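You operate a simulated robot arm through the tools that you are given. There is no shell and no other tool. Be economical: measure what you need, move in short steps, check, and stop when the job is done.

The job below is to be done with a simulated robot arm. You get a single attempt, and the scene is never put back.

## Task
Free the weigh table, switch on mains and air, and zero the weigher.
Fine: the orange lever goes to Free while the mains switch is still off; one press of Zero; the clear cover stays on; the dials and other keys stay as they are; Stop is free to press.

Only the result counts: the job must be done as asked and must still hold three seconds after the hand-in. Knocking over, shifting, dropping, spilling or breaking anything else fails it. Lids that push on must go on centred and level and be pressed home; caps that screw on are set level and turned clockwise until they are tight.

## Robot
A 7-joint arm with a two-finger parallel gripper on a trunk, on a base that drives. Base frame: it is fixed to the floor where the robot stands at the start and does not move with it; the origin is under the middle of the robot, x ahead of it, y to its left, z up. Readings come in mm, rad, newtons and seconds.
With the tool pointing down near the work surface it reaches from about 100 to 500 mm from the robot's upright axis, wherever it stands. Its first joint turns from -2.007 to 2.007 rad. Places, roughly: black hand knob beside the rail [900, 900, 900]; blue hand knob [500, 200, 600]; green button on the key desk [600, 200, 800]; grey air dial [600, -600, 600]; high dial [800, 100, 800]; key marked clear [700, 100, 800]; low dial [800, 200, 800]; mains switch on the key desk [600, 200, 700]; mode dial [800, 0, 800]; orange lever on the key desk [500, 0, 700]; page key [700, 100, 800]; print key [700, 0, 800]; span key [700, 200, 800]; speed dial on the key desk [600, 100, 700]; valve handle under the lanes [500, -500, 400]; zero key [700, 300, 800]. Payload 3.91 kg.
Tool frame: the origin (TCP) lies between the finger pads and is the grasp point; the fingertips stand 30 mm ahead of it; z points along the fingers, y is the line along which they close. The gripper opens to 110 mm. The fingers are 20 mm wide and 10 mm thick; the gripper's body (48 by 112 mm) begins 55 mm behind the TCP.
Orientation is that of the tool frame in the base frame, as a unit quaternion [w, x, y, z]. With the fingers straight down and closing along the base's y, the tool's x points along the base's -x, its y along +y and its z along -z.

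## Interface
- The arm moves only by the tool nudge_tool. Its argument "increments" is a list that holds one entry, the list of rows, each a list of 7 numbers: the shift along the base's x, y, z in mm, then the turn, a rotation vector about the base's x, y, z in rad, then the gripper command, from -1 (shut) to 1 (fully open), values between in proportion. In form: [[[x, y, z, rx, ry, rz, claw], ...]]. A call has 1 to 12 rows; each row shifts and turns the commanded pose from where the row before left it. A row lasts 0.2 s, in which the tool goes at most 50 mm and 0.15 rad; a call with a longer step from one row to the next is refused whole, and so is a gripper value outside its range. A pose out of reach is approached as far as the arm can. The call stops where the force on the tool passes 50 N (or 10 N more than at its start, if that is more) or the arm is blocked; 0.2 s more then pass. The fingers move at their own pace (about 108 mm/s each) and stop on an object; they squeeze with about 44 N. The grip force told is the motor's: it shows also when the fingers shut on nothing. Time passes only in rows, and 0.2 s behind the last, so rows that do not move let the fingers close. The reply holds the time, the measured pose of the TCP, the force on the tool along the base axes, the opening and the grip force, in the units named above and with some noise, with the torque about the TCP (base axes, N m) and any sound that the robot's microphone picked up.
- Cameras (640 x 400 px; columns grow to the right, rows downward): "scene" is now at [13.5, 113.4, 1675.6]; the picture's right is [-0.48, -0.88, 0.00], its down [-0.65, 0.35, -0.67] and it looks along [0.59, -0.32, -0.74] (base axes); focal length 259 px, centre (320, 200). "wrist" rides on the gripper at [72, 17, -103] in the tool frame; the picture's right is [-0.23, 0.97, 0.00], its down [-0.76, -0.18, -0.62] and it looks along [-0.61, -0.14, 0.78] (tool axes); focal length 222 px, centre (320, 200). There is no depth. A picture from a camera that has moved, and an enlarged one, comes with that camera's place and axes in the base frame and with its lens. The place of the scene camera against the robot may be out by one fixed shift of up to 12 mm in any direction.
- snapshot(camera): a new picture of that camera. No time passes.
- lift_body(by): slides the trunk up (or, below 0, down) by that many mm; the arm and the scene camera ride with it, the base frame stays. It gives what a move gives, with no picture.
- roll_base(legs): drives the robot by 1 to 6 legs, each [ahead, turn to the left] in mm and rad, along the robot's own axes; the way and the turn of a leg run together, so that a leg with both is an arc; at most 1500 mm and 3.142 rad a leg. The arm and the cameras ride along, it lands a little off, and it stops where it bumps. It gives what a move gives.
- pan_tilt(pan, tilt): turns the head with the scene camera to pan (to the left, within 2.705 rad either way) and tilt (down, from -0.506 to 1.204), counted from straight ahead of the robot. It gives what a move gives.
- zoom(camera, box): a new picture of the part [left, top, right, bottom] of that camera's present view, enlarged. No time passes.
- job_done(): hands the job in; it is judged then, once.

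Work in short steps. Places have to be worked out from the pictures, the camera data and where the tool is seen: move nearer, look again, correct. Check each grasp and each placing, and mend what went wrong. You have 120 turns and 90 pictures in all, those below and enlarged ones among them. Open the gripper and draw the arm clear of the work before you hand the job in, unless the task says otherwise; then end with one line.

The tools are called after "Request:" as a command line: name --argument value ..., lists and objects as JSON in quotes. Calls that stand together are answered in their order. nudge_tool: Moves the arm, as the interface text tells. Its arguments: {"type":"object","properties":{"increments":{"type":"array"}},"required":["increments"]} The other tools are called the same way: lift_body (by) slides the trunk up or down; roll_base (legs) drives the base; pan_tilt (pan, tilt) turns the head that bears the scene camera; snapshot (camera) takes a picture; zoom (camera, box) takes an enlarged picture of a part of a camera's view; job_done () hands the job in.

At the start:

```text
t: 0.0
eef_pos: [478.9, -210.6, 1171.9]
ee_rot: [0.0, -0.001, 1.0, 0.0]
ft_force: [0.6, -0.1, 0.9]
moment: [-0.03, -0.02, -0.01]
gripper_width: 110.0
grasp_force: 0.0
trunk travel left (down, up): [-800.0, 190.0]
robot x, y, heading: [1.1, 1.2, -0.001]
head pan, tilt: [-0.499, 0.833]
```

scene: 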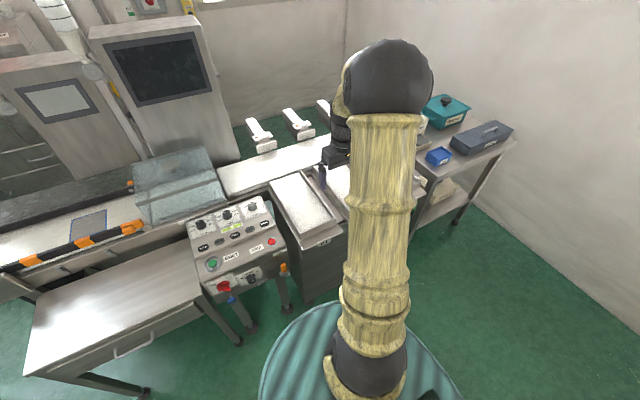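
wrist: 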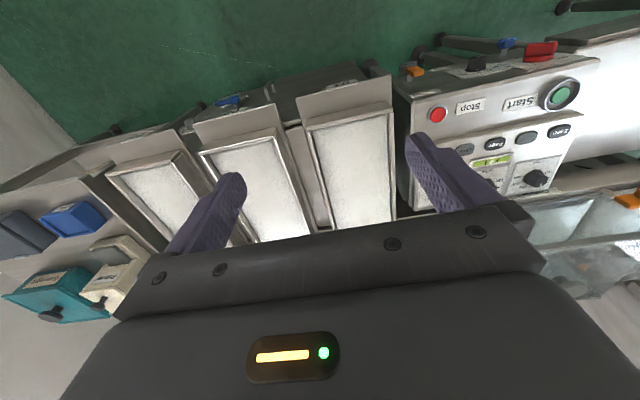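

The key desk is seen left of centre in the scene picture. I zoom on it to read the labels and see the lever, the switch and the cover.

Request:
zoom --camera "scene" --box '[180, 180, 310, 320]'

Request:
zoom --camera "wrist" --box '[390, 20, 640, 220]'

```text
2.86 times, centred on (245, 250) of scene
camera zoom: at [13.5, 113.4, 1675.6], right [-0.48, -0.88, 0.0], down [-0.65, 0.35, -0.67], along [0.59, -0.32, -0.74], focal length 740 px, centre (534, 57)
```

zoom: 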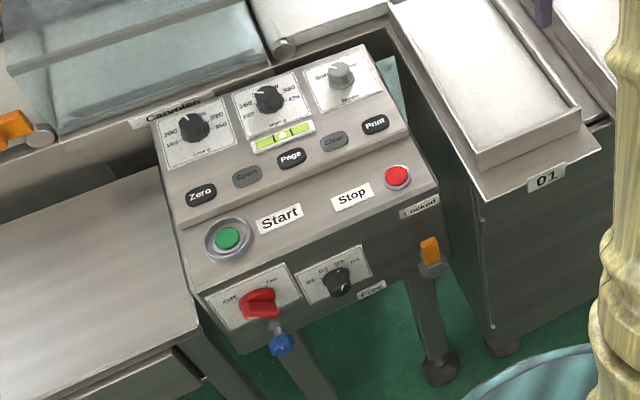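

```text
2.00 times, centred on (515, 120) of wrist
camera zoom: at [405.5, -193.9, 1275.6], right [0.23, 0.97, 0.0], down [0.76, -0.18, 0.62], along [0.61, -0.14, -0.78], focal length 444 px, centre (-70, 360)
```

zoom: 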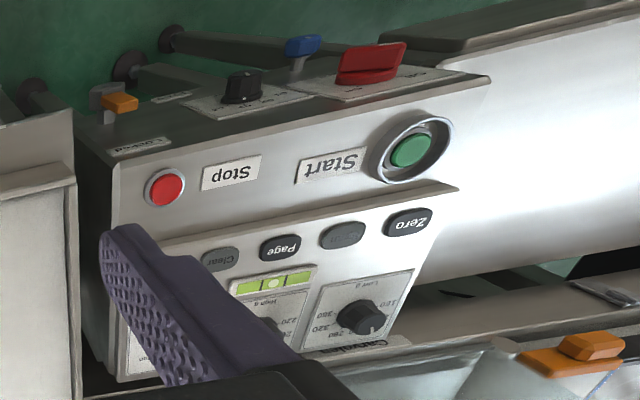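

The lever sits at the desk's front right with Locked above and Free below left. Next I look for the air valve under the lanes, which is hidden behind the arm from here.

Request:
pan_tilt --pan -0.8 --tilt 0.95

Request:
snapshot --camera "scene"

```text
t: 0.8
eef_pos: [477.5, -211.5, 1171.6]
ee_rot: [0.0, 0.0, 1.0, 0.0]
ft_force: [0.3, -0.8, -0.6]
moment: [-0.03, 0.0, 0.0]
gripper_width: 109.9
grasp_force: 0.0
trunk travel left (down, up): [-800.0, 190.0]
robot x, y, heading: [2.4, 1.2, -0.002]
head pan, tilt: [-0.799, 0.949]
```

```text
85 pictures are left
camera scene: at [-5.1, 99.1, 1666.7], right [-0.72, -0.7, 0.0], down [-0.57, 0.58, -0.58], along [0.41, -0.42, -0.81], focal length 259 px, centre (320, 200)
```

scene: 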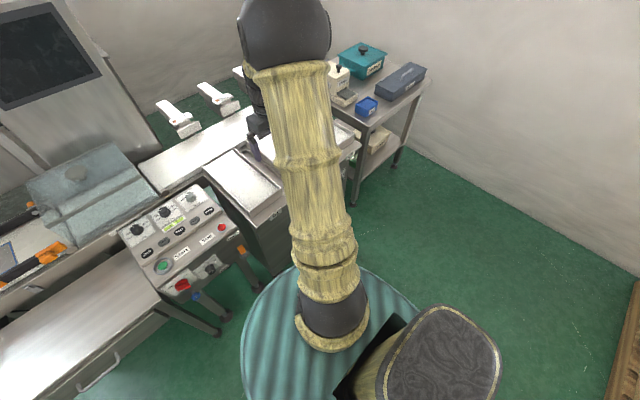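

The arm blocks the view of the lanes. I bring the tool over in front of the desk so the wrist camera sees its front, and this also uncovers the lanes.

Request:
nudge_tool --increments '[[[-14, 32, -20, 0, 0, 0, -1], [-14, 32, -20, 0, 0, 0, -1], [-14, 32, -20, 0, 0, 0, -1], [-14, 32, -20, 0, 0, 0, -1], [-14, 32, -20, 0, 0, 0, -1], [-14, 32, -20, 0, 0, 0, -1], [-14, 32, -20, 0, 0, 0, -1], [-14, 32, -20, 0, 0, 0, -1]]]'

Request:
snapshot --camera "wrist"

Request:
snapshot --camera "scene"

```text
t: 2.6
eef_pos: [360.7, 45.9, 1009.5]
ee_rot: [0.0, -0.001, 1.0, 0.0]
ft_force: [-0.3, 0.0, 1.0]
moment: [0.01, -0.01, 0.0]
gripper_width: 0.2
grasp_force: 37.9
trunk travel left (down, up): [-800.0, 190.0]
robot x, y, heading: [-1.3, 0.6, -0.002]
head pan, tilt: [-0.799, 0.949]
```

```text
84 pictures are left
camera wrist: at [288.6, 63.9, 1113.5], right [0.23, 0.97, 0.0], down [0.76, -0.18, 0.62], along [0.61, -0.14, -0.78], focal length 222 px, centre (320, 200)
```

wrist: 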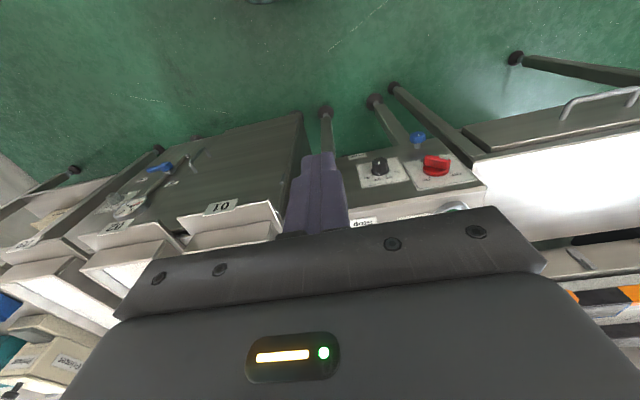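

```text
83 pictures are left
camera scene: at [-4.9, 100.7, 1666.7], right [-0.72, -0.7, 0.0], down [-0.57, 0.58, -0.58], along [0.41, -0.42, -0.81], focal length 259 px, centre (320, 200)
```

scene: 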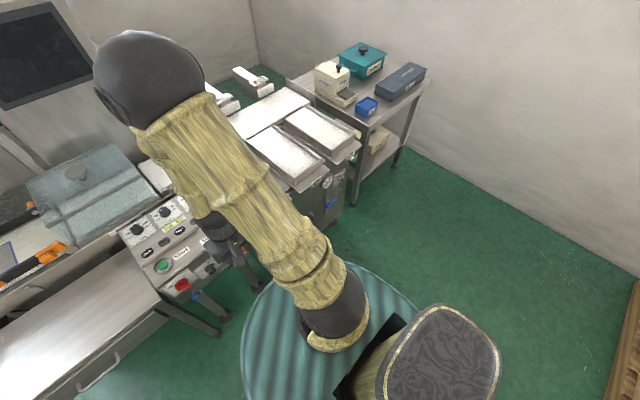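

The blue valve handle and gauge show now beside the 02/03 cabinets. I zoom in on both.

Request:
zoom --camera "scene" --box '[295, 155, 365, 225]'

Request:
zoom --camera "wrist" --box '[60, 130, 220, 240]'

Request:
zoom --camera "wrist" --box '[330, 110, 500, 230]'

```text
5.71 times, centred on (330, 190) of scene
camera zoom: at [-4.9, 100.7, 1666.7], right [-0.72, -0.7, 0.0], down [-0.57, 0.58, -0.58], along [0.41, -0.42, -0.81], focal length 1481 px, centre (263, 257)
```

zoom: 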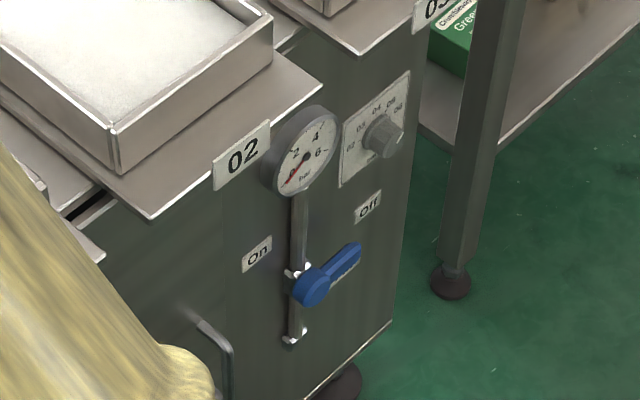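

```text
3.64 times, centred on (140, 185) of wrist
camera zoom: at [288.6, 63.9, 1113.5], right [0.23, 0.97, 0.0], down [0.76, -0.18, 0.62], along [0.61, -0.14, -0.78], focal length 808 px, centre (974, 254)
```

zoom: 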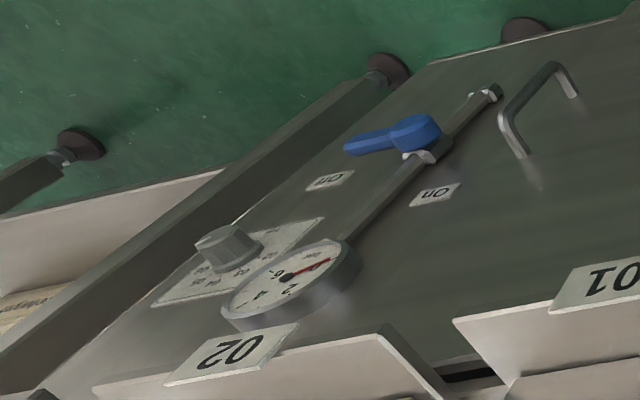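

```text
3.33 times, centred on (415, 170) of wrist
camera zoom: at [288.6, 63.9, 1113.5], right [0.23, 0.97, 0.0], down [0.76, -0.18, 0.62], along [0.61, -0.14, -0.78], focal length 740 px, centre (3, 300)
```

zoom: 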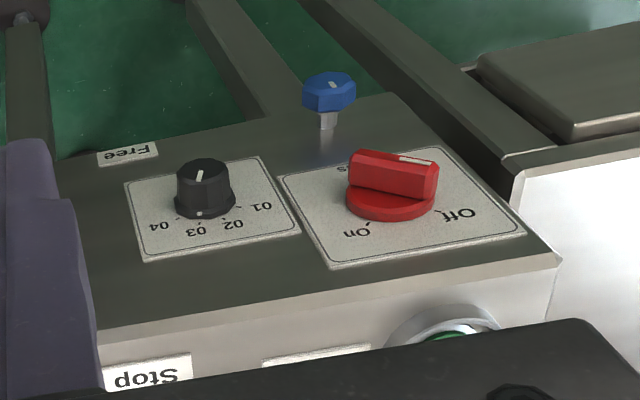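

Triangulating: lever about (541, 0, 691), mains switch (553, 231, 733), Zero (694, 252, 822). I lower the trunk by 200 with the tool staying clear in front of the desk, then look closer.

Request:
lift_body --by -200

Request:
nudge_tool --increments '[[[0, -10, 0, 0, -0.14, 0, -1], [0, -10, 0, 0, -0.14, 0, -1], [0, -10, 0, 0, -0.14, 0, -1], [0, -10, 0, 0, -0.14, 0, -1], [0, -10, 0, 0, -0.14, 0, -1]]]'

Request:
snapshot --camera "wrist"

Request:
snapshot --camera "scene"

```text
t: 4.8
eef_pos: [361.1, 44.9, 809.4]
ee_rot: [-0.001, 0.0, 1.0, 0.0]
ft_force: [0.3, 0.0, -0.6]
moment: [0.02, 0.01, -0.02]
gripper_width: 0.1
grasp_force: 37.5
trunk travel left (down, up): [-600.0, 390.0]
robot x, y, heading: [-1.4, 0.1, 0.002]
head pan, tilt: [-0.799, 0.949]
```

```text
t: 6.0
eef_pos: [469.4, 3.1, 801.1]
ee_rot: [0.343, -0.001, 0.939, 0.001]
ft_force: [1.1, 0.6, 0.5]
moment: [0.03, 0.04, 0.04]
gripper_width: 0.3
grasp_force: 37.9
out of reach, approached as far as the arm can: row 1, 2, 3, 4, 5
trunk travel left (down, up): [-600.0, 390.0]
robot x, y, heading: [3.2, 4.9, 0.0]
head pan, tilt: [-0.799, 0.949]
```

```text
79 pictures are left
camera wrist: at [347.2, 20.5, 833.8], right [0.17, 0.97, 0.15], down [0.18, -0.18, 0.97], along [0.97, -0.14, -0.21], focal length 222 px, centre (320, 200)
```

wrist: 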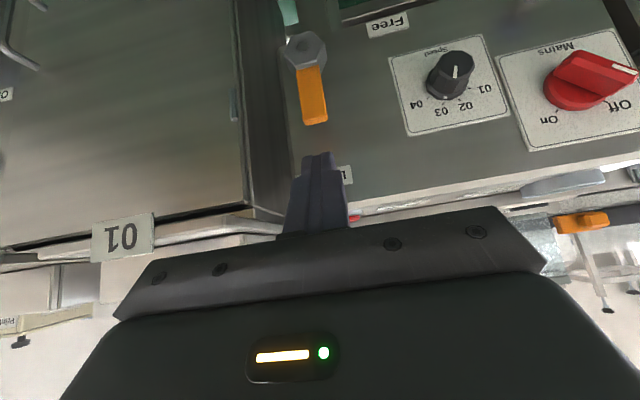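

```text
78 pictures are left
camera scene: at [-4.9, 99.1, 1466.8], right [-0.72, -0.7, 0.0], down [-0.57, 0.58, -0.58], along [0.41, -0.42, -0.81], focal length 259 px, centre (320, 200)
```

scene: 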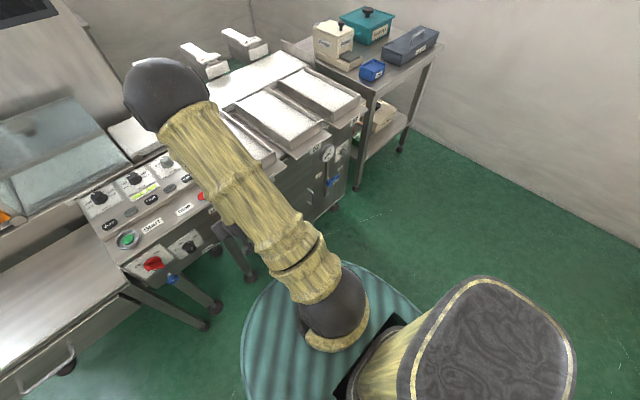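

Lever: hub about (545, -2, 630), orange end near z 705, pointing up at Locked; Free is at its left. I first hold still to see where the commanded pose stands after the reach limit.

Request:
nudge_tool --increments '[[[0, 0, 0, 0, 0, 0, -1]]]'

Request:
zoom --camera "wrist" --box '[240, 0, 440, 200]'

```text
t: 6.4
eef_pos: [468.8, 5.7, 801.7]
ee_rot: [0.343, 0.0, 0.939, -0.001]
ft_force: [0.2, 0.0, -0.2]
moment: [0.03, 0.02, 0.02]
gripper_width: 0.0
grasp_force: 38.2
trunk travel left (down, up): [-600.0, 390.0]
robot x, y, heading: [2.4, -4.0, -0.001]
head pan, tilt: [-0.799, 0.949]
```

```text
2.00 times, centred on (340, 100) of wrist
camera zoom: at [346.8, 20.6, 834.0], right [0.17, 0.97, 0.15], down [0.18, -0.18, 0.97], along [0.97, -0.14, -0.21], focal length 444 px, centre (280, 400)
```

zoom: 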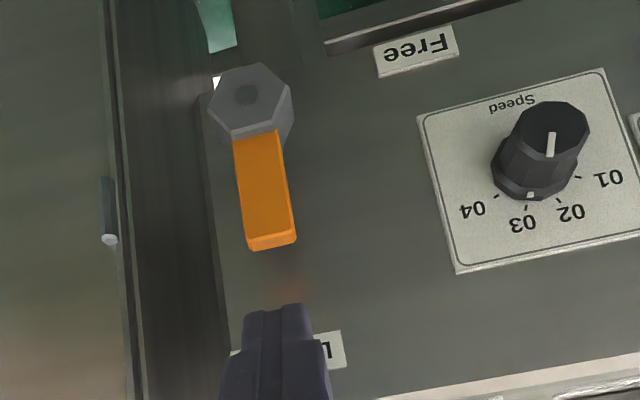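

The commanded pose follows the reached one. I tilt further and go to the right side of the lever (y -35), still short of the panel in x.

Request:
nudge_tool --increments '[[[0, -14, -24, 0, -0.1, 0, -1], [0, -14, -24, 0, -0.1, 0, -1], [0, -13, -24, 0, -0.1, 0, -1], [0, 0, -24, 0, -0.1, 0, -1]]]'

Request:
snapshot --camera "wrist"

Request:
snapshot --camera "scene"

```text
t: 7.4
eef_pos: [471.6, -39.0, 704.2]
ee_rot: [0.523, 0.001, 0.852, -0.001]
ft_force: [0.5, -0.2, 0.6]
moment: [0.01, 0.01, 0.04]
gripper_width: 0.0
grasp_force: 37.8
out of reach, approached as far as the arm can: row 1
trunk travel left (down, up): [-600.0, 390.0]
robot x, y, heading: [3.2, -1.7, -0.002]
head pan, tilt: [-0.799, 0.949]
```

```text
76 pictures are left
camera wrist: at [346.8, -22.1, 685.9], right [0.1, 0.97, 0.2], down [-0.21, -0.18, 0.96], along [0.97, -0.14, 0.19], focal length 222 px, centre (320, 200)
```

wrist: 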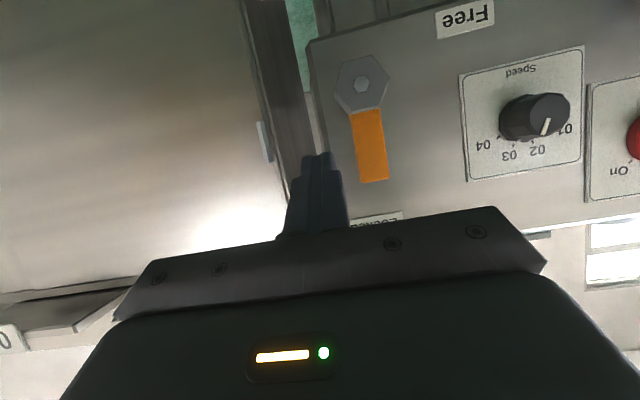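

```text
75 pictures are left
camera scene: at [-5.1, 98.9, 1466.8], right [-0.72, -0.7, 0.0], down [-0.57, 0.58, -0.58], along [0.41, -0.42, -0.81], focal length 259 px, centre (320, 200)
```

scene: 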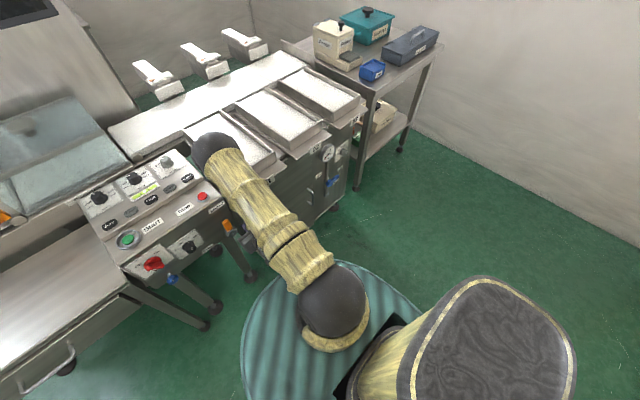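

The lever's end is about (541, 0, 715) and its hub (530, 1, 640). The fingers are right of it; I move them 46 mm ahead alongside the lever and check.

Request:
nudge_tool --increments '[[[23, 0, 0, 0, 0, 0, -1], [23, 0, 0, 0, 0, 0, -1]]]'

Request:
snapshot --camera "wrist"

```text
t: 8.0
eef_pos: [520.2, -39.5, 705.0]
ee_rot: [0.523, 0.0, 0.852, 0.0]
ft_force: [0.1, 0.5, -0.2]
moment: [-0.01, 0.02, 0.02]
gripper_width: 0.0
grasp_force: 37.3
trunk travel left (down, up): [-600.0, 390.0]
robot x, y, heading: [1.3, 0.7, 0.002]
head pan, tilt: [-0.799, 0.949]
```

```text
74 pictures are left
camera wrist: at [394.8, -22.4, 687.4], right [0.1, 0.97, 0.2], down [-0.21, -0.18, 0.96], along [0.97, -0.14, 0.19], focal length 222 px, centre (320, 200)
```

wrist: 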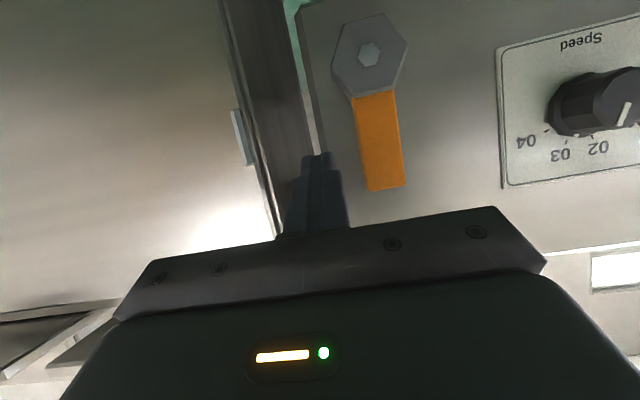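

The fingertips are level with the lever's depth. I push it left and down along its arc about the hub.

Request:
nudge_tool --increments '[[[3, 11, 0, 0, 0, 0, -1], [0, 10, 0, 0, 0, 0, -1], [0, 14, 1, 0, 0, 0, -1], [0, 13, 1, 0, 0, 0, -1], [0, 13, -4, 0, 0, 0, -1], [0, 12, -7, 0, 0, 0, -1]]]'

Request:
snapshot --camera "wrist"

```text
t: 9.4
eef_pos: [522.3, 35.1, 694.2]
ee_rot: [0.522, -0.002, 0.853, 0.001]
ft_force: [0.2, -1.1, -1.0]
moment: [-0.01, -0.01, 0.01]
gripper_width: 0.0
grasp_force: 37.8
trunk travel left (down, up): [-600.0, 390.0]
robot x, y, heading: [-2.1, -3.3, 0.0]
head pan, tilt: [-0.799, 0.949]
```

```text
73 pictures are left
camera wrist: at [397.9, 51.9, 677.6], right [0.1, 0.97, 0.2], down [-0.21, -0.18, 0.96], along [0.97, -0.14, 0.19], focal length 222 px, centre (320, 200)
```

wrist: 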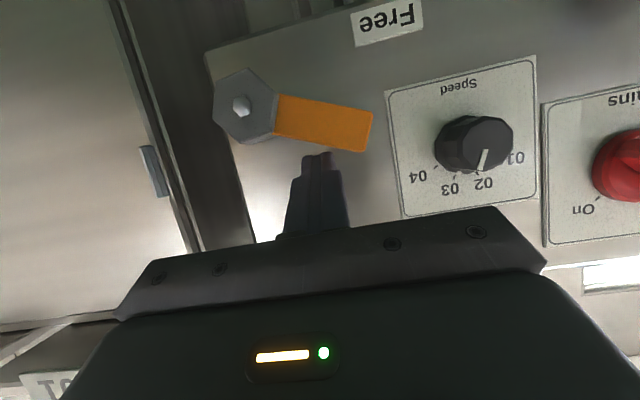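

The lever follows and is now roughly 20° above horizontal. I keep pushing down to the end of its travel.

Request:
nudge_tool --increments '[[[0, 8, -9, 0, 0, 0, -1], [0, 6, -11, 0, 0, 0, -1], [0, 2, -8, 0, 0, 0, -1], [0, 0, -5, 0, 0, 0, -1], [0, 0, -5, 0, 0, 0, -1]]]'

Request:
snapshot --camera "wrist"

```text
t: 9.9
eef_pos: [525.5, 38.5, 688.4]
ee_rot: [0.534, 0.003, 0.846, -0.006]
ft_force: [-3.3, -5.8, 20.1]
moment: [0.05, -0.35, -0.05]
gripper_width: 0.2
grasp_force: 37.7
trunk travel left (down, up): [-600.0, 390.0]
robot x, y, heading: [-3.8, -1.8, -0.004]
head pan, tilt: [-0.799, 0.949]
stopped in row 2: the force on the tool passed its limit at 60 N (the readings are from after the stop); the commanded pose is now the measured one
```

```text
72 pictures are left
camera wrist: at [401.4, 57.5, 668.1], right [0.11, 0.97, 0.2], down [-0.24, -0.17, 0.96], along [0.97, -0.15, 0.21], focal length 222 px, centre (320, 200)
```

wrist: 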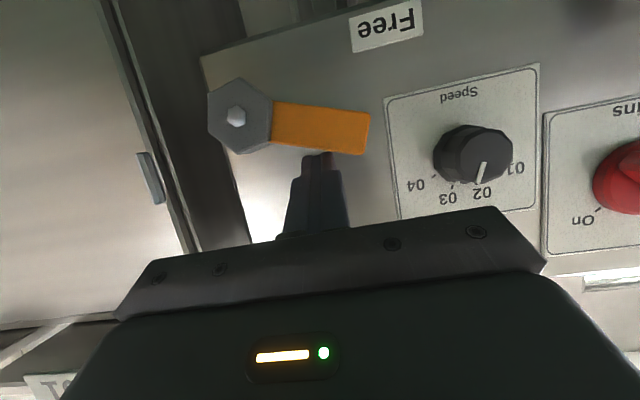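

It met a hard stop at about 70° of turn. I back off upward and out a little to judge the lever from the front and from the scene camera.

Request:
nudge_tool --increments '[[[0, 0, 12, 0, 0, 0, -1], [-30, -10, 20, 0, 0, 0, -1], [-20, -30, 20, 0, 0, 0, -1]]]'

Request:
snapshot --camera "wrist"

Request:
zoom --camera "scene" --box '[80, 140, 280, 300]'

```text
t: 10.7
eef_pos: [470.4, -0.2, 738.8]
ee_rot: [0.529, 0.003, 0.848, -0.005]
ft_force: [0.1, 0.4, -0.4]
moment: [0.04, 0.03, 0.04]
gripper_width: 0.0
grasp_force: 37.2
trunk travel left (down, up): [-600.0, 390.0]
robot x, y, heading: [1.4, 0.1, -0.003]
head pan, tilt: [-0.799, 0.949]
```

```text
71 pictures are left
camera wrist: at [346.0, 18.2, 719.1], right [0.11, 0.97, 0.2], down [-0.23, -0.17, 0.96], along [0.97, -0.15, 0.2], focal length 222 px, centre (320, 200)
```

wrist: 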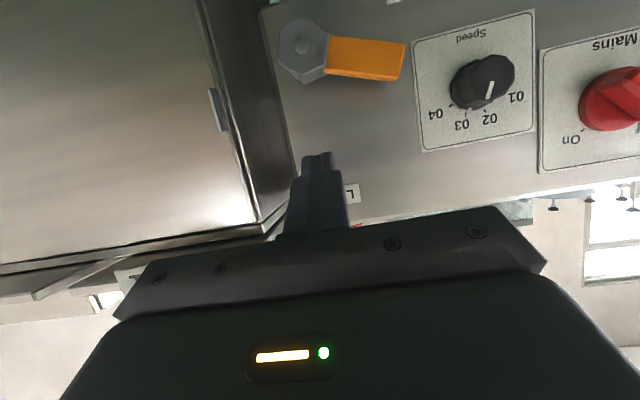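

```text
2.50 times, centred on (180, 220) of scene
camera zoom: at [-5.3, 99.0, 1466.7], right [-0.72, -0.7, 0.0], down [-0.57, 0.58, -0.58], along [0.41, -0.42, -0.81], focal length 648 px, centre (670, 150)
```

zoom: 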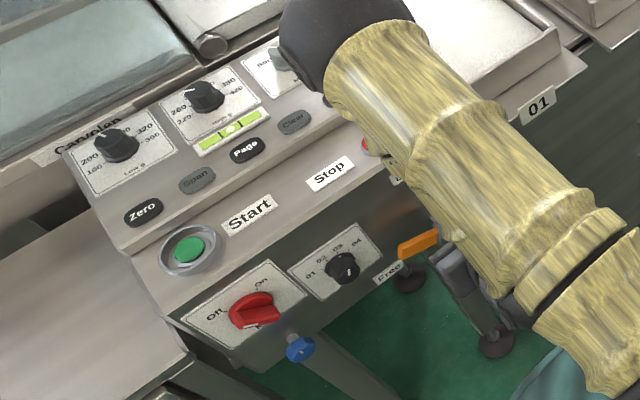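

The lever sits about 20° above horizontal with the Free label beneath its end, so this may be its stop. To be sure, I press once more near its end where the leverage is better.

Request:
nudge_tool --increments '[[[10, 30, -5, 0, 0, 0, -1], [20, 30, -5, 0, 0, 0, -1], [20, 2, -18, 0, 0, 0, -1], [2, 0, -8, 0, 0, 0, -1], [0, 0, -7, 0, 0, 0, -1], [0, 0, -7, 0, 0, 0, -1], [0, 0, -7, 0, 0, 0, -1]]]'

Request:
snapshot --camera "wrist"

```text
t: 12.3
eef_pos: [529.7, 65.1, 691.0]
ee_rot: [0.543, 0.002, 0.84, -0.003]
ft_force: [-2.2, 1.8, 17.5]
moment: [-0.05, -0.19, 0.03]
gripper_width: 0.1
grasp_force: 37.5
trunk travel left (down, up): [-600.0, 390.0]
robot x, y, heading: [2.6, -3.3, -0.004]
head pan, tilt: [-0.799, 0.949]
stopped in row 7: the force on the tool passed its limit at 55 N (the readings are from after the stop); the commanded pose is now the measured one
```

```text
69 pictures are left
camera wrist: at [407.3, 83.4, 666.9], right [0.1, 0.97, 0.21], down [-0.26, -0.17, 0.95], along [0.96, -0.15, 0.23], focal length 222 px, centre (320, 200)
```

wrist: 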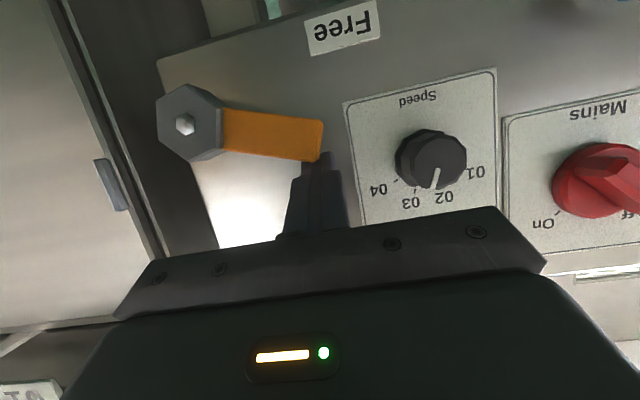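

No further motion: the lever is at its Free stop. I back away up and go left in front of the mains switch for a look.

Request:
nudge_tool --increments '[[[-10, 0, 12, 0, 0, 0, -1], [-35, 0, 10, 0, 0, 0, -1], [-20, 40, 10, 0, 0, 0, -1], [0, 45, 0, 0, 0, 0, -1], [0, 45, 0, 0, 0, 0, -1], [0, 10, 0, 0, 0, 0, -1]]]'

Request:
snapshot --camera "wrist"

```text
t: 13.7
eef_pos: [465.0, 205.0, 716.2]
ee_rot: [0.54, 0.002, 0.842, -0.003]
ft_force: [0.7, 0.3, -0.4]
moment: [0.01, 0.04, -0.05]
gripper_width: 0.0
grasp_force: 37.9
trunk travel left (down, up): [-600.0, 390.0]
robot x, y, heading: [-1.9, 0.1, -0.003]
head pan, tilt: [-0.799, 0.949]
```

```text
68 pictures are left
camera wrist: at [341.5, 222.8, 694.2], right [0.1, 0.97, 0.2], down [-0.25, -0.17, 0.95], along [0.96, -0.15, 0.22], focal length 222 px, centre (320, 200)
```

wrist: 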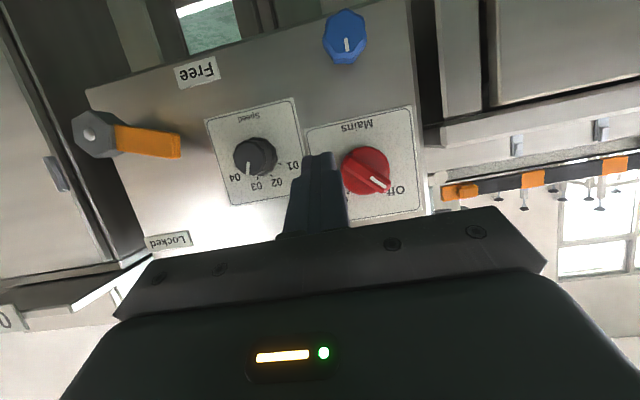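

The handle's white line points up-left to Off; On is up-right, so a 90° clockwise turn is needed. The panel is vertical at x≈566 and the knob's centre is near y 236, z 724. I level the tool to point along +x and roll it -45° to match the handle, with the gripper partly open.

Request:
nudge_tool --increments '[[[-5, 10, 3, 0, -0.143, 0, 0.1], [-5, 10, 3, 0, -0.143, 0, 0.1], [-5, 11, 2, 0, -0.143, 0, 0.1], [0, 0, 0, -0.131, 0, 0, 0.1], [0, 0, 0, -0.131, 0, 0, 0.1], [0, 0, 0, -0.131, 0, 0, 0.1], [0, 0, 0, -0.131, 0, 0, 0.1], [0, 0, 0, -0.131, 0, 0, 0.1], [0, 0, 0, -0.131, 0, 0, 0.1]]]'

Request:
snapshot --camera "wrist"

Request:
zoom --camera "scene" --box '[80, 180, 280, 320]'

```text
t: 15.7
eef_pos: [449.8, 235.2, 726.7]
ee_rot: [0.653, -0.269, 0.653, -0.274]
ft_force: [0.5, 0.3, -0.4]
moment: [0.0, -0.01, 0.05]
gripper_width: 60.5
grasp_force: 0.1
trunk travel left (down, up): [-600.0, 390.0]
robot x, y, heading: [-0.9, 1.4, 0.001]
head pan, tilt: [-0.799, 0.949]
```

```text
67 pictures are left
camera wrist: at [346.9, 197.2, 664.2], right [0.01, 0.85, -0.53], down [-0.62, 0.42, 0.66], along [0.78, 0.32, 0.53], focal length 222 px, centre (320, 200)
```

wrist: 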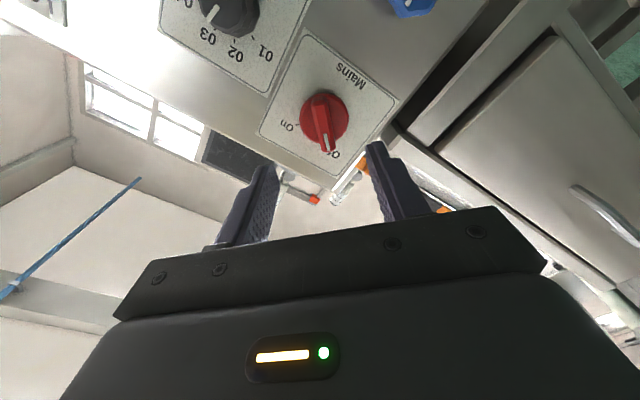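

```text
2.86 times, centred on (180, 250) of scene
camera zoom: at [-5.2, 99.3, 1466.7], right [-0.72, -0.7, 0.0], down [-0.57, 0.58, -0.58], along [0.41, -0.42, -0.81], focal length 740 px, centre (720, 57)
```

zoom: 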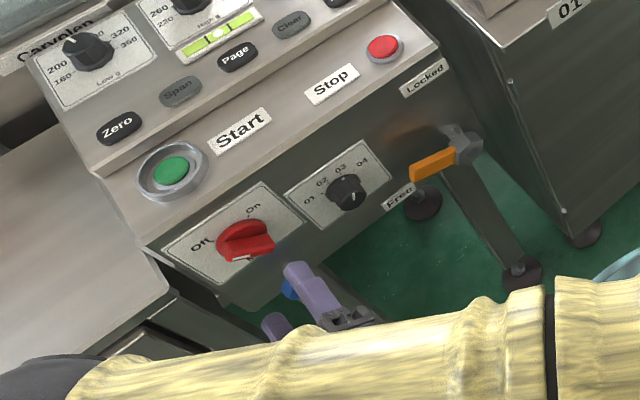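

The tool is aligned: the knob's projection and the handle's 45° direction match. I advance 65 mm with fingers either side of the handle.

Request:
nudge_tool --increments '[[[22, 0, 0, 0, 0, 0, 0.1], [22, 0, 0, 0, 0, 0, 0.1], [11, 0, 0, 0, 0, 0, 0.1], [10, 0, -1, 0, 0, 0, 0.1]]]'

Request:
snapshot --camera "wrist"

Request:
zoom --camera "scene" --box '[100, 210, 220, 310]'

```text
t: 16.7
eef_pos: [515.8, 235.8, 727.7]
ee_rot: [0.653, -0.268, 0.653, -0.273]
ft_force: [0.5, 0.2, -0.6]
moment: [0.03, -0.02, 0.03]
gripper_width: 61.0
grasp_force: 0.0
trunk travel left (down, up): [-600.0, 390.0]
robot x, y, heading: [-2.3, -0.4, 0.002]
head pan, tilt: [-0.799, 0.949]
```

```text
65 pictures are left
camera wrist: at [411.6, 197.5, 664.1], right [0.01, 0.85, -0.53], down [-0.62, 0.42, 0.66], along [0.78, 0.32, 0.53], focal length 222 px, centre (320, 200)
```

wrist: 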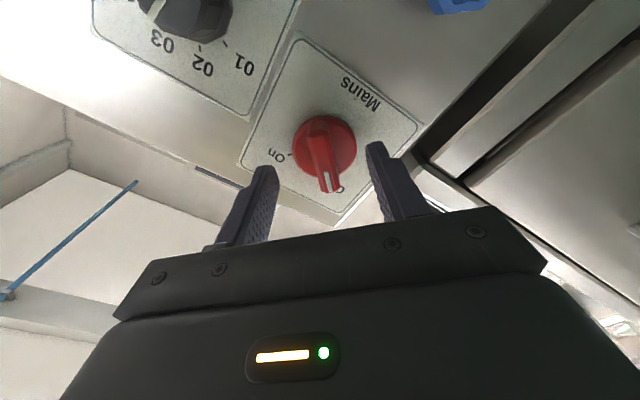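

```text
4.00 times, centred on (160, 260) of scene
camera zoom: at [-5.2, 99.3, 1466.7], right [-0.72, -0.7, 0.0], down [-0.57, 0.58, -0.58], along [0.41, -0.42, -0.81], focal length 1037 px, centre (960, -40)
```

zoom: 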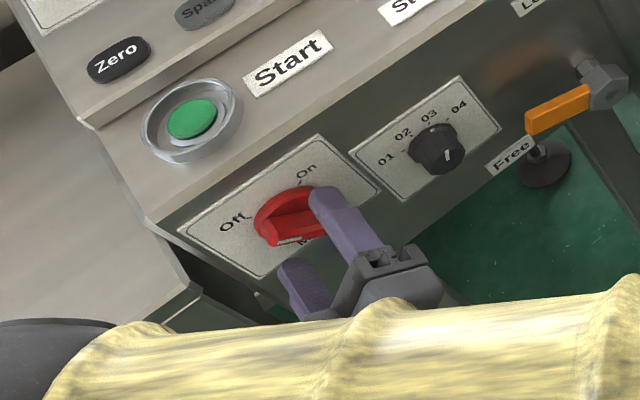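

The fingers straddle the handle; I close on it.

Request:
nudge_tool --increments '[[[3, -1, -2, 0, 0, 0, -1], [0, 0, 0, 0, 0, 0, -1], [0, 0, 0, 0, 0, 0, -1]]]'

Request:
snapshot --camera "wrist"

```text
t: 17.5
eef_pos: [518.1, 236.7, 723.5]
ee_rot: [0.653, -0.269, 0.653, -0.273]
ft_force: [-3.2, 11.7, -8.0]
moment: [0.03, 0.18, 0.55]
gripper_width: 13.7
grasp_force: 45.2
trunk travel left (down, up): [-600.0, 390.0]
robot x, y, heading: [1.2, 1.1, -0.002]
head pan, tilt: [-0.799, 0.949]
```

```text
63 pictures are left
camera wrist: at [414.4, 198.1, 661.0], right [0.0, 0.85, -0.53], down [-0.62, 0.42, 0.66], along [0.78, 0.33, 0.53], focal length 222 px, centre (320, 200)
```

wrist: 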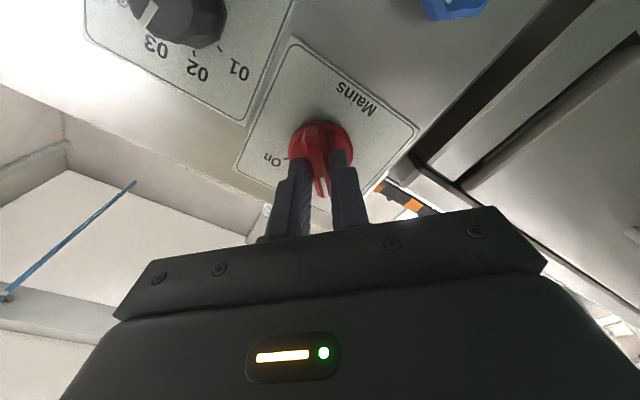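

Gripped at 13.7 mm. I turn clockwise (+rx) in steps with a small centring correction.

Request:
nudge_tool --increments '[[[0, 1, -1, 0.1, 0, 0, -1], [0, 0, 0, 0.131, 0, 0, -1], [0, 0, 0, 0.131, 0, 0, -1], [0, 0, 0, 0.131, 0, 0, -1], [0, 0, 0, 0.131, 0, 0, -1], [0, 0, 0, 0.131, 0, 0, -1]]]'

```text
t: 18.9
eef_pos: [517.3, 237.0, 723.8]
ee_rot: [0.707, -0.009, 0.707, -0.012]
ft_force: [-6.6, 17.5, -0.5]
moment: [-0.05, -0.73, 0.72]
gripper_width: 13.8
grasp_force: 45.2
trunk travel left (down, up): [-600.0, 390.0]
robot x, y, heading: [-0.4, 1.4, -0.002]
head pan, tilt: [-0.799, 0.949]
```

It turns freely; the knob pulls slightly to +y, so I shift 2 mm there and continue the remaining 45°.

Request:
nudge_tool --increments '[[[0, 1, 0, 0.131, 0, 0, -1], [0, 1, 0, 0.131, 0, 0, -1], [0, 0, 0, 0.131, 0, 0, -1], [0, 0, 0, 0.131, 0, 0, -1], [0, 0, 0, 0.131, 0, 0, -1], [0, 0, 0, 0.131, 0, 0, -1]]]'

Request:
snapshot --camera "wrist"

```text
t: 20.3
eef_pos: [517.4, 238.6, 724.3]
ee_rot: [0.656, 0.262, 0.658, 0.26]
ft_force: [-13.8, 16.6, 3.5]
moment: [-0.01, -0.82, -0.02]
gripper_width: 13.8
grasp_force: 45.2
trunk travel left (down, up): [-600.0, 390.0]
robot x, y, heading: [-1.9, 1.0, 0.001]
head pan, tilt: [-0.799, 0.949]
```

```text
62 pictures are left
camera wrist: at [414.5, 301.3, 683.9], right [0.01, 0.55, 0.83], down [-0.62, -0.65, 0.43], along [0.78, -0.52, 0.34], focal length 222 px, centre (320, 200)
```

wrist: 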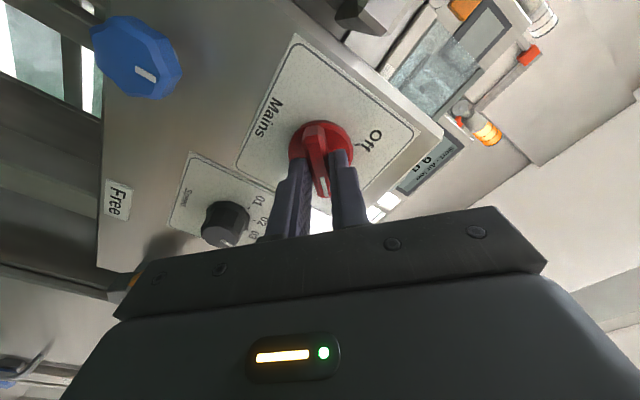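

The turn reads 88° and a beacon and screen lit up, so power appears to be on. I turn a touch further to feel for the stop.

Request:
nudge_tool --increments '[[[0, 0, 0, 0.04, 0, 0, -1], [0, 0, 0, 0.04, 0, 0, -1]]]'

```text
t: 20.9
eef_pos: [518.1, 239.3, 723.5]
ee_rot: [0.645, 0.289, 0.647, 0.285]
ft_force: [-3.9, 16.1, 12.6]
moment: [-1.15, 0.02, 1.07]
gripper_width: 14.3
grasp_force: 45.6
trunk travel left (down, up): [-600.0, 390.0]
robot x, y, heading: [-0.8, 0.3, -0.003]
head pan, tilt: [-0.799, 0.949]
```

The torque rose to 1.15 N m: the stop is reached. I ease the torque, open, and back off.

Request:
nudge_tool --increments '[[[0, 0, 0, -0.04, 0, 0, -1], [0, 0, 0, 0, 0, 0, 0.1], [0, 0, 0, 0, 0, 0, 0.1], [0, 0, 0, 0, 0, 0, 0.1], [-25, 0, 0, 0, 0, 0, 0.1], [-40, 0, 0, 0, 0, 0, 0.1]]]'

Request:
snapshot --camera "wrist"

Request:
zoom --camera "scene" --box '[80, 180, 280, 320]'

```text
t: 22.3
eef_pos: [452.3, 237.5, 724.6]
ee_rot: [0.65, 0.276, 0.653, 0.272]
ft_force: [0.1, 0.0, -0.3]
moment: [0.02, -0.01, -0.02]
gripper_width: 60.6
grasp_force: 0.0
trunk travel left (down, up): [-600.0, 390.0]
robot x, y, heading: [-0.6, -2.7, -0.005]
head pan, tilt: [-0.799, 0.949]
```

```text
61 pictures are left
camera wrist: at [350.2, 302.6, 686.8], right [0.01, 0.52, 0.85], down [-0.62, -0.67, 0.41], along [0.78, -0.53, 0.32], focal length 222 px, centre (320, 200)
```

wrist: 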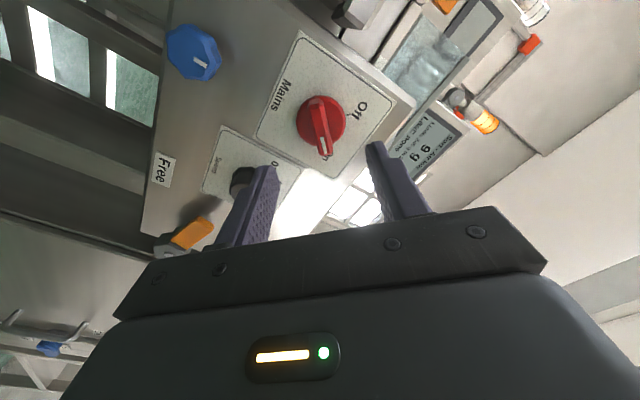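

```text
2.86 times, centred on (180, 250) of scene
camera zoom: at [-5.6, 99.6, 1466.7], right [-0.72, -0.7, 0.0], down [-0.57, 0.58, -0.58], along [0.41, -0.42, -0.81], focal length 740 px, centre (720, 57)
```

zoom: 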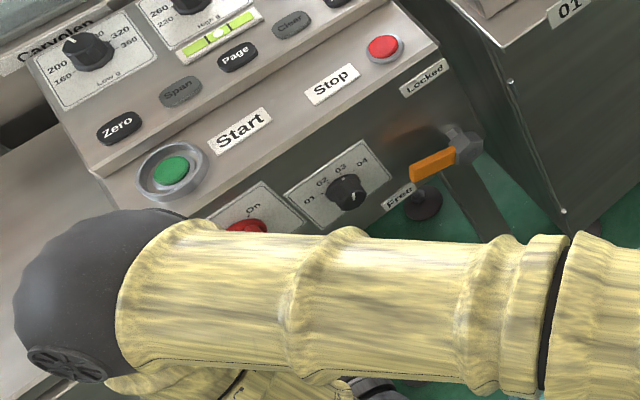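

Mains now points at On and the screen is showing text. I read it.

Request:
zoom --camera "wrist" --box '[370, 90, 510, 190]'

```text
4.00 times, centred on (440, 140) of wrist
camera zoom: at [350.2, 302.6, 686.8], right [0.01, 0.52, 0.85], down [-0.62, -0.67, 0.41], along [0.78, -0.53, 0.32], focal length 888 px, centre (-160, 440)
```

zoom: 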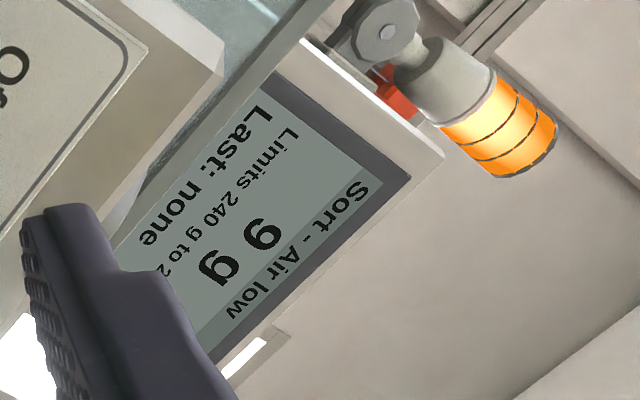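

Screen: "Sort – Air low, 9 g". Next the air: valve hub about (539, -522, 468), handle pointing right to Off, with On above the hub, so it needs a quarter turn up. The valve is too far from here, so I fold the arm back to tool-down first.

Request:
nudge_tool --increments '[[[-5, -20, 10, -0.137, 0, 0, -1], [-5, -20, 10, -0.137, 0, 0, -1], [-5, -20, 10, -0.137, 0, 0, -1], [0, -20, 10, -0.137, 0, 0, -1], [0, -20, 10, -0.137, 0, 0, -1], [0, -20, 10, -0.137, 0, 0, -1], [0, 0, 10, 0, 0.14, 0, -1], [0, 0, 10, 0, 0.14, 0, -1], [0, 0, 10, 0, 0.14, 0, -1], [0, 0, 10, 0, 0.14, 0, -1]]]'

Request:
nudge_tool --increments '[[[-10, 0, 5, 0, 0.14, 0, -1], [-10, 0, 5, 0, 0.14, 0, -1], [-10, 0, 0, 0, 0.14, 0, -1], [-10, 0, 0, 0, 0.14, 0, -1], [-10, 0, 0, 0, 0.14, 0, -1], [-10, 0, 0, 0, 0.14, 0, -1], [-10, 0, 0, 0, 0.14, 0, -1]]]'

Request:
snapshot --camera "scene"

```text
t: 24.5
eef_pos: [460.5, 132.8, 808.3]
ee_rot: [0.483, -0.011, 0.876, -0.009]
ft_force: [0.5, 0.8, 0.5]
moment: [0.02, 0.0, 0.01]
gripper_width: 0.0
grasp_force: 37.9
out of reach, approached as far as the arm can: row 8, 9, 10
trunk travel left (down, up): [-600.0, 390.0]
robot x, y, heading: [4.3, 0.0, -0.001]
head pan, tilt: [-0.799, 0.949]
```

```text
t: 26.1
eef_pos: [392.8, 132.9, 817.9]
ee_rot: [0.013, -0.012, 1.0, -0.005]
ft_force: [0.0, -0.3, -0.1]
moment: [0.01, 0.0, 0.01]
gripper_width: 0.0
grasp_force: 38.0
trunk travel left (down, up): [-600.0, 390.0]
robot x, y, heading: [1.1, 1.2, 0.001]
head pan, tilt: [-0.799, 0.949]
```

```text
58 pictures are left
camera scene: at [-5.0, 99.3, 1466.7], right [-0.72, -0.7, 0.0], down [-0.57, 0.58, -0.58], along [0.41, -0.42, -0.81], focal length 259 px, centre (320, 200)
```

scene: 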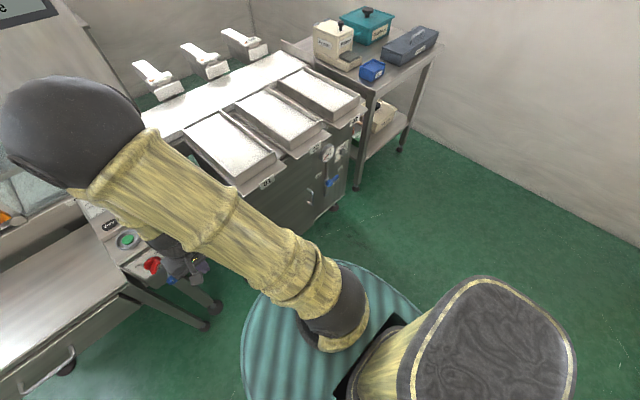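

I pull the tool closer in before turning the base.

Request:
nudge_tool --increments '[[[-20, -25, 10, 0, 0, 0, -1], [-20, -25, 10, 0, 0, 0, -1], [-20, -25, 10, 0, 0, 0, -1], [-20, -25, 10, 0, 0, 0, -1], [-20, -25, 0, 0, 0, 0, -1]]]'

Request:
roll_base --legs '[[0, -1.571]]'

```text
t: 27.3
eef_pos: [341.7, 16.2, 866.7]
ee_rot: [0.012, -0.014, 1.0, -0.004]
ft_force: [-0.1, -0.7, -0.6]
moment: [0.0, 0.01, 0.0]
gripper_width: 0.4
grasp_force: 37.4
out of reach, approached as far as the arm can: row 3, 4, 5
trunk travel left (down, up): [-600.0, 390.0]
robot x, y, heading: [-0.8, 1.5, -0.003]
head pan, tilt: [-0.799, 0.949]
```

```text
t: 33.3
eef_pos: [12.5, -341.1, 867.5]
ee_rot: [0.007, 0.701, 0.713, -0.011]
ft_force: [0.4, 0.4, -1.1]
moment: [0.02, 0.04, 0.04]
gripper_width: 0.0
grasp_force: 38.1
trunk travel left (down, up): [-600.0, 390.0]
robot x, y, heading: [2.1, -2.7, -1.579]
head pan, tilt: [-0.799, 0.949]
```

Turned cleanly. I drive 520 mm along -y and turn back to face the cabinet.

Request:
roll_base --legs '[[520, 0], [0, 1.575]]'

Request:
pan_tilt --pan -0.3 --tilt 0.9

Request:
snapshot --camera "scene"

Request:
snapshot --camera "wrist"

```text
t: 42.4
eef_pos: [338.1, -496.1, 865.8]
ee_rot: [0.012, -0.023, 1.0, -0.004]
ft_force: [0.3, -0.2, -0.1]
moment: [0.02, 0.03, -0.01]
gripper_width: 0.1
grasp_force: 37.7
trunk travel left (down, up): [-600.0, 390.0]
robot x, y, heading: [-5.0, -516.6, 0.015]
head pan, tilt: [-0.799, 0.949]
```

```text
t: 43.3
eef_pos: [337.4, -496.6, 867.4]
ee_rot: [0.012, -0.023, 1.0, -0.004]
ft_force: [0.3, 0.6, 0.9]
moment: [0.01, -0.03, -0.04]
gripper_width: 0.0
grasp_force: 37.8
trunk travel left (down, up): [-600.0, 390.0]
robot x, y, heading: [-4.1, -521.2, 0.021]
head pan, tilt: [-0.3, 0.901]
```

```text
57 pictures are left
camera scene: at [10.3, -389.4, 1470.3], right [-0.28, -0.96, 0.0], down [-0.75, 0.22, -0.62], along [0.6, -0.17, -0.78], focal length 259 px, centre (320, 200)
```

scene: 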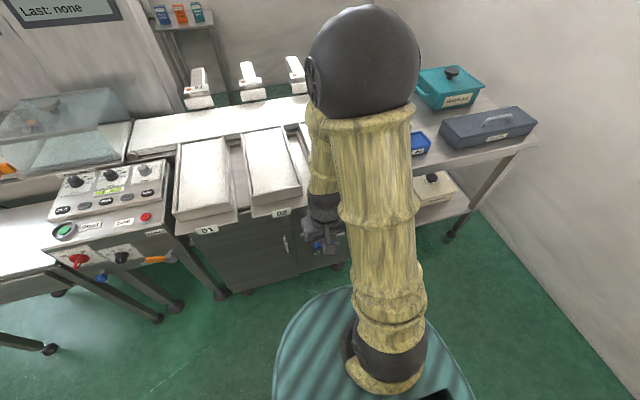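

```text
56 pictures are left
camera wrist: at [261.8, -482.0, 968.8], right [0.18, 0.98, 0.0], down [0.75, -0.14, 0.64], along [0.63, -0.12, -0.77], focal length 222 px, centre (320, 200)
```

wrist: 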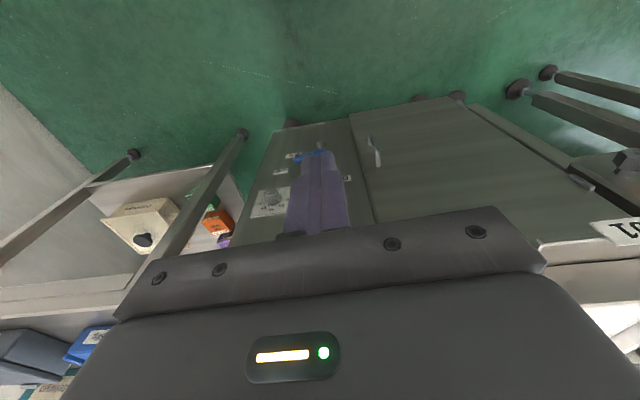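

Now beside the valve. I lower the trunk 280 mm, then tilt the tool forward to look at the handle.

Request:
lift_body --by -280

Request:
nudge_tool --increments '[[[10, -6, 0, 0, -0.14, 0, -1], [10, -6, 0, 0, -0.14, 0, -1], [10, -6, 0, 0, -0.14, 0, -1], [10, -6, 0, 0, -0.14, 0, -1], [10, -6, 0, 0, -0.14, 0, -1], [0, -6, -10, 0, -0.14, 0, -1], [0, -6, -20, 0, -0.14, 0, -1], [0, -6, -30, 0, -0.14, 0, -1]]]'

Request:
snapshot --camera "wrist"

Request:
snapshot --camera "scene"

```text
t: 46.2
eef_pos: [336.8, -495.9, 585.9]
ee_rot: [0.012, -0.022, 1.0, -0.004]
ft_force: [0.1, -0.1, 0.3]
moment: [0.0, -0.02, 0.01]
gripper_width: 0.0
grasp_force: 38.2
trunk travel left (down, up): [-320.0, 670.0]
robot x, y, heading: [-3.6, -519.8, 0.022]
head pan, tilt: [-0.3, 0.901]
```

```text
t: 48.0
eef_pos: [505.9, -543.1, 539.3]
ee_rot: [0.542, -0.018, 0.84, -0.015]
ft_force: [0.3, 0.3, 0.6]
moment: [0.01, 0.01, -0.01]
gripper_width: 0.1
grasp_force: 37.4
out of reach, approached as far as the arm can: row 1, 2, 3, 4, 5, 6, 7
trunk travel left (down, up): [-320.0, 670.0]
robot x, y, heading: [-3.5, -515.8, 0.019]
head pan, tilt: [-0.3, 0.901]
```

```text
55 pictures are left
camera wrist: at [381.6, -527.7, 515.5], right [0.08, 0.98, 0.16], down [-0.25, -0.14, 0.96], along [0.96, -0.12, 0.24], focal length 222 px, centre (320, 200)
```

wrist: 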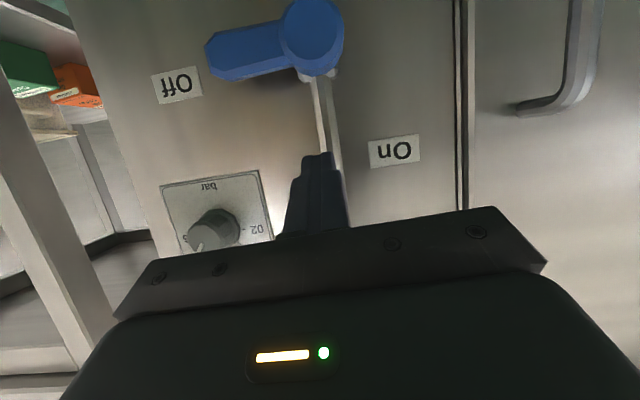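

```text
54 pictures are left
camera scene: at [9.7, -389.3, 1190.4], right [-0.28, -0.96, 0.0], down [-0.75, 0.22, -0.62], along [0.6, -0.17, -0.78], focal length 259 px, centre (320, 200)
```

scene: 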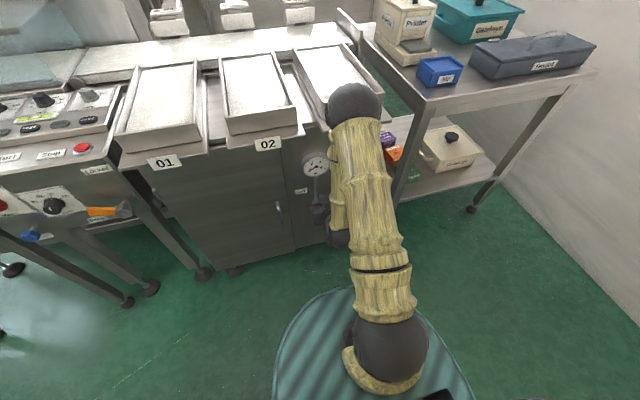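

Handle: hub about (535, -535, 450), end at y -598, pointing to Off. I back out, drop below the handle, then come in under it.

Request:
nudge_tool --increments '[[[-20, 0, 0, 0, 0, 0, -1], [-20, 0, 0, 0, 0, 0, -1], [0, -10, -30, 0, 0, 0, -1], [0, -10, -30, 0, 0, 0, -1], [0, -10, -30, 0, 0, 0, -1], [0, -7, -27, 0, 0, 0, -1]]]'

Request:
snapshot --camera "wrist"

```text
t: 49.4
eef_pos: [496.7, -585.4, 404.7]
ee_rot: [0.542, -0.018, 0.84, -0.015]
ft_force: [-0.1, -0.4, 0.8]
moment: [-0.01, 0.0, 0.03]
gripper_width: 0.0
grasp_force: 37.2
out of reach, approached as far as the arm can: row 1, 2
trunk travel left (down, up): [-320.0, 670.0]
robot x, y, heading: [-3.8, -517.0, 0.017]
head pan, tilt: [-0.3, 0.901]
```

```text
53 pictures are left
camera wrist: at [371.8, -570.2, 382.8], right [0.08, 0.98, 0.16], down [-0.25, -0.14, 0.96], along [0.96, -0.12, 0.24], focal length 222 px, centre (320, 200)
```

wrist: 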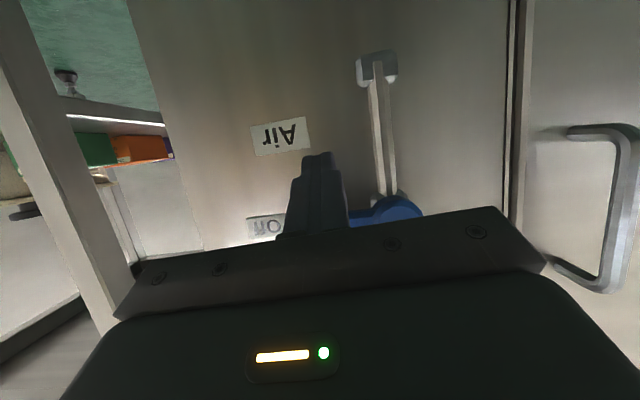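

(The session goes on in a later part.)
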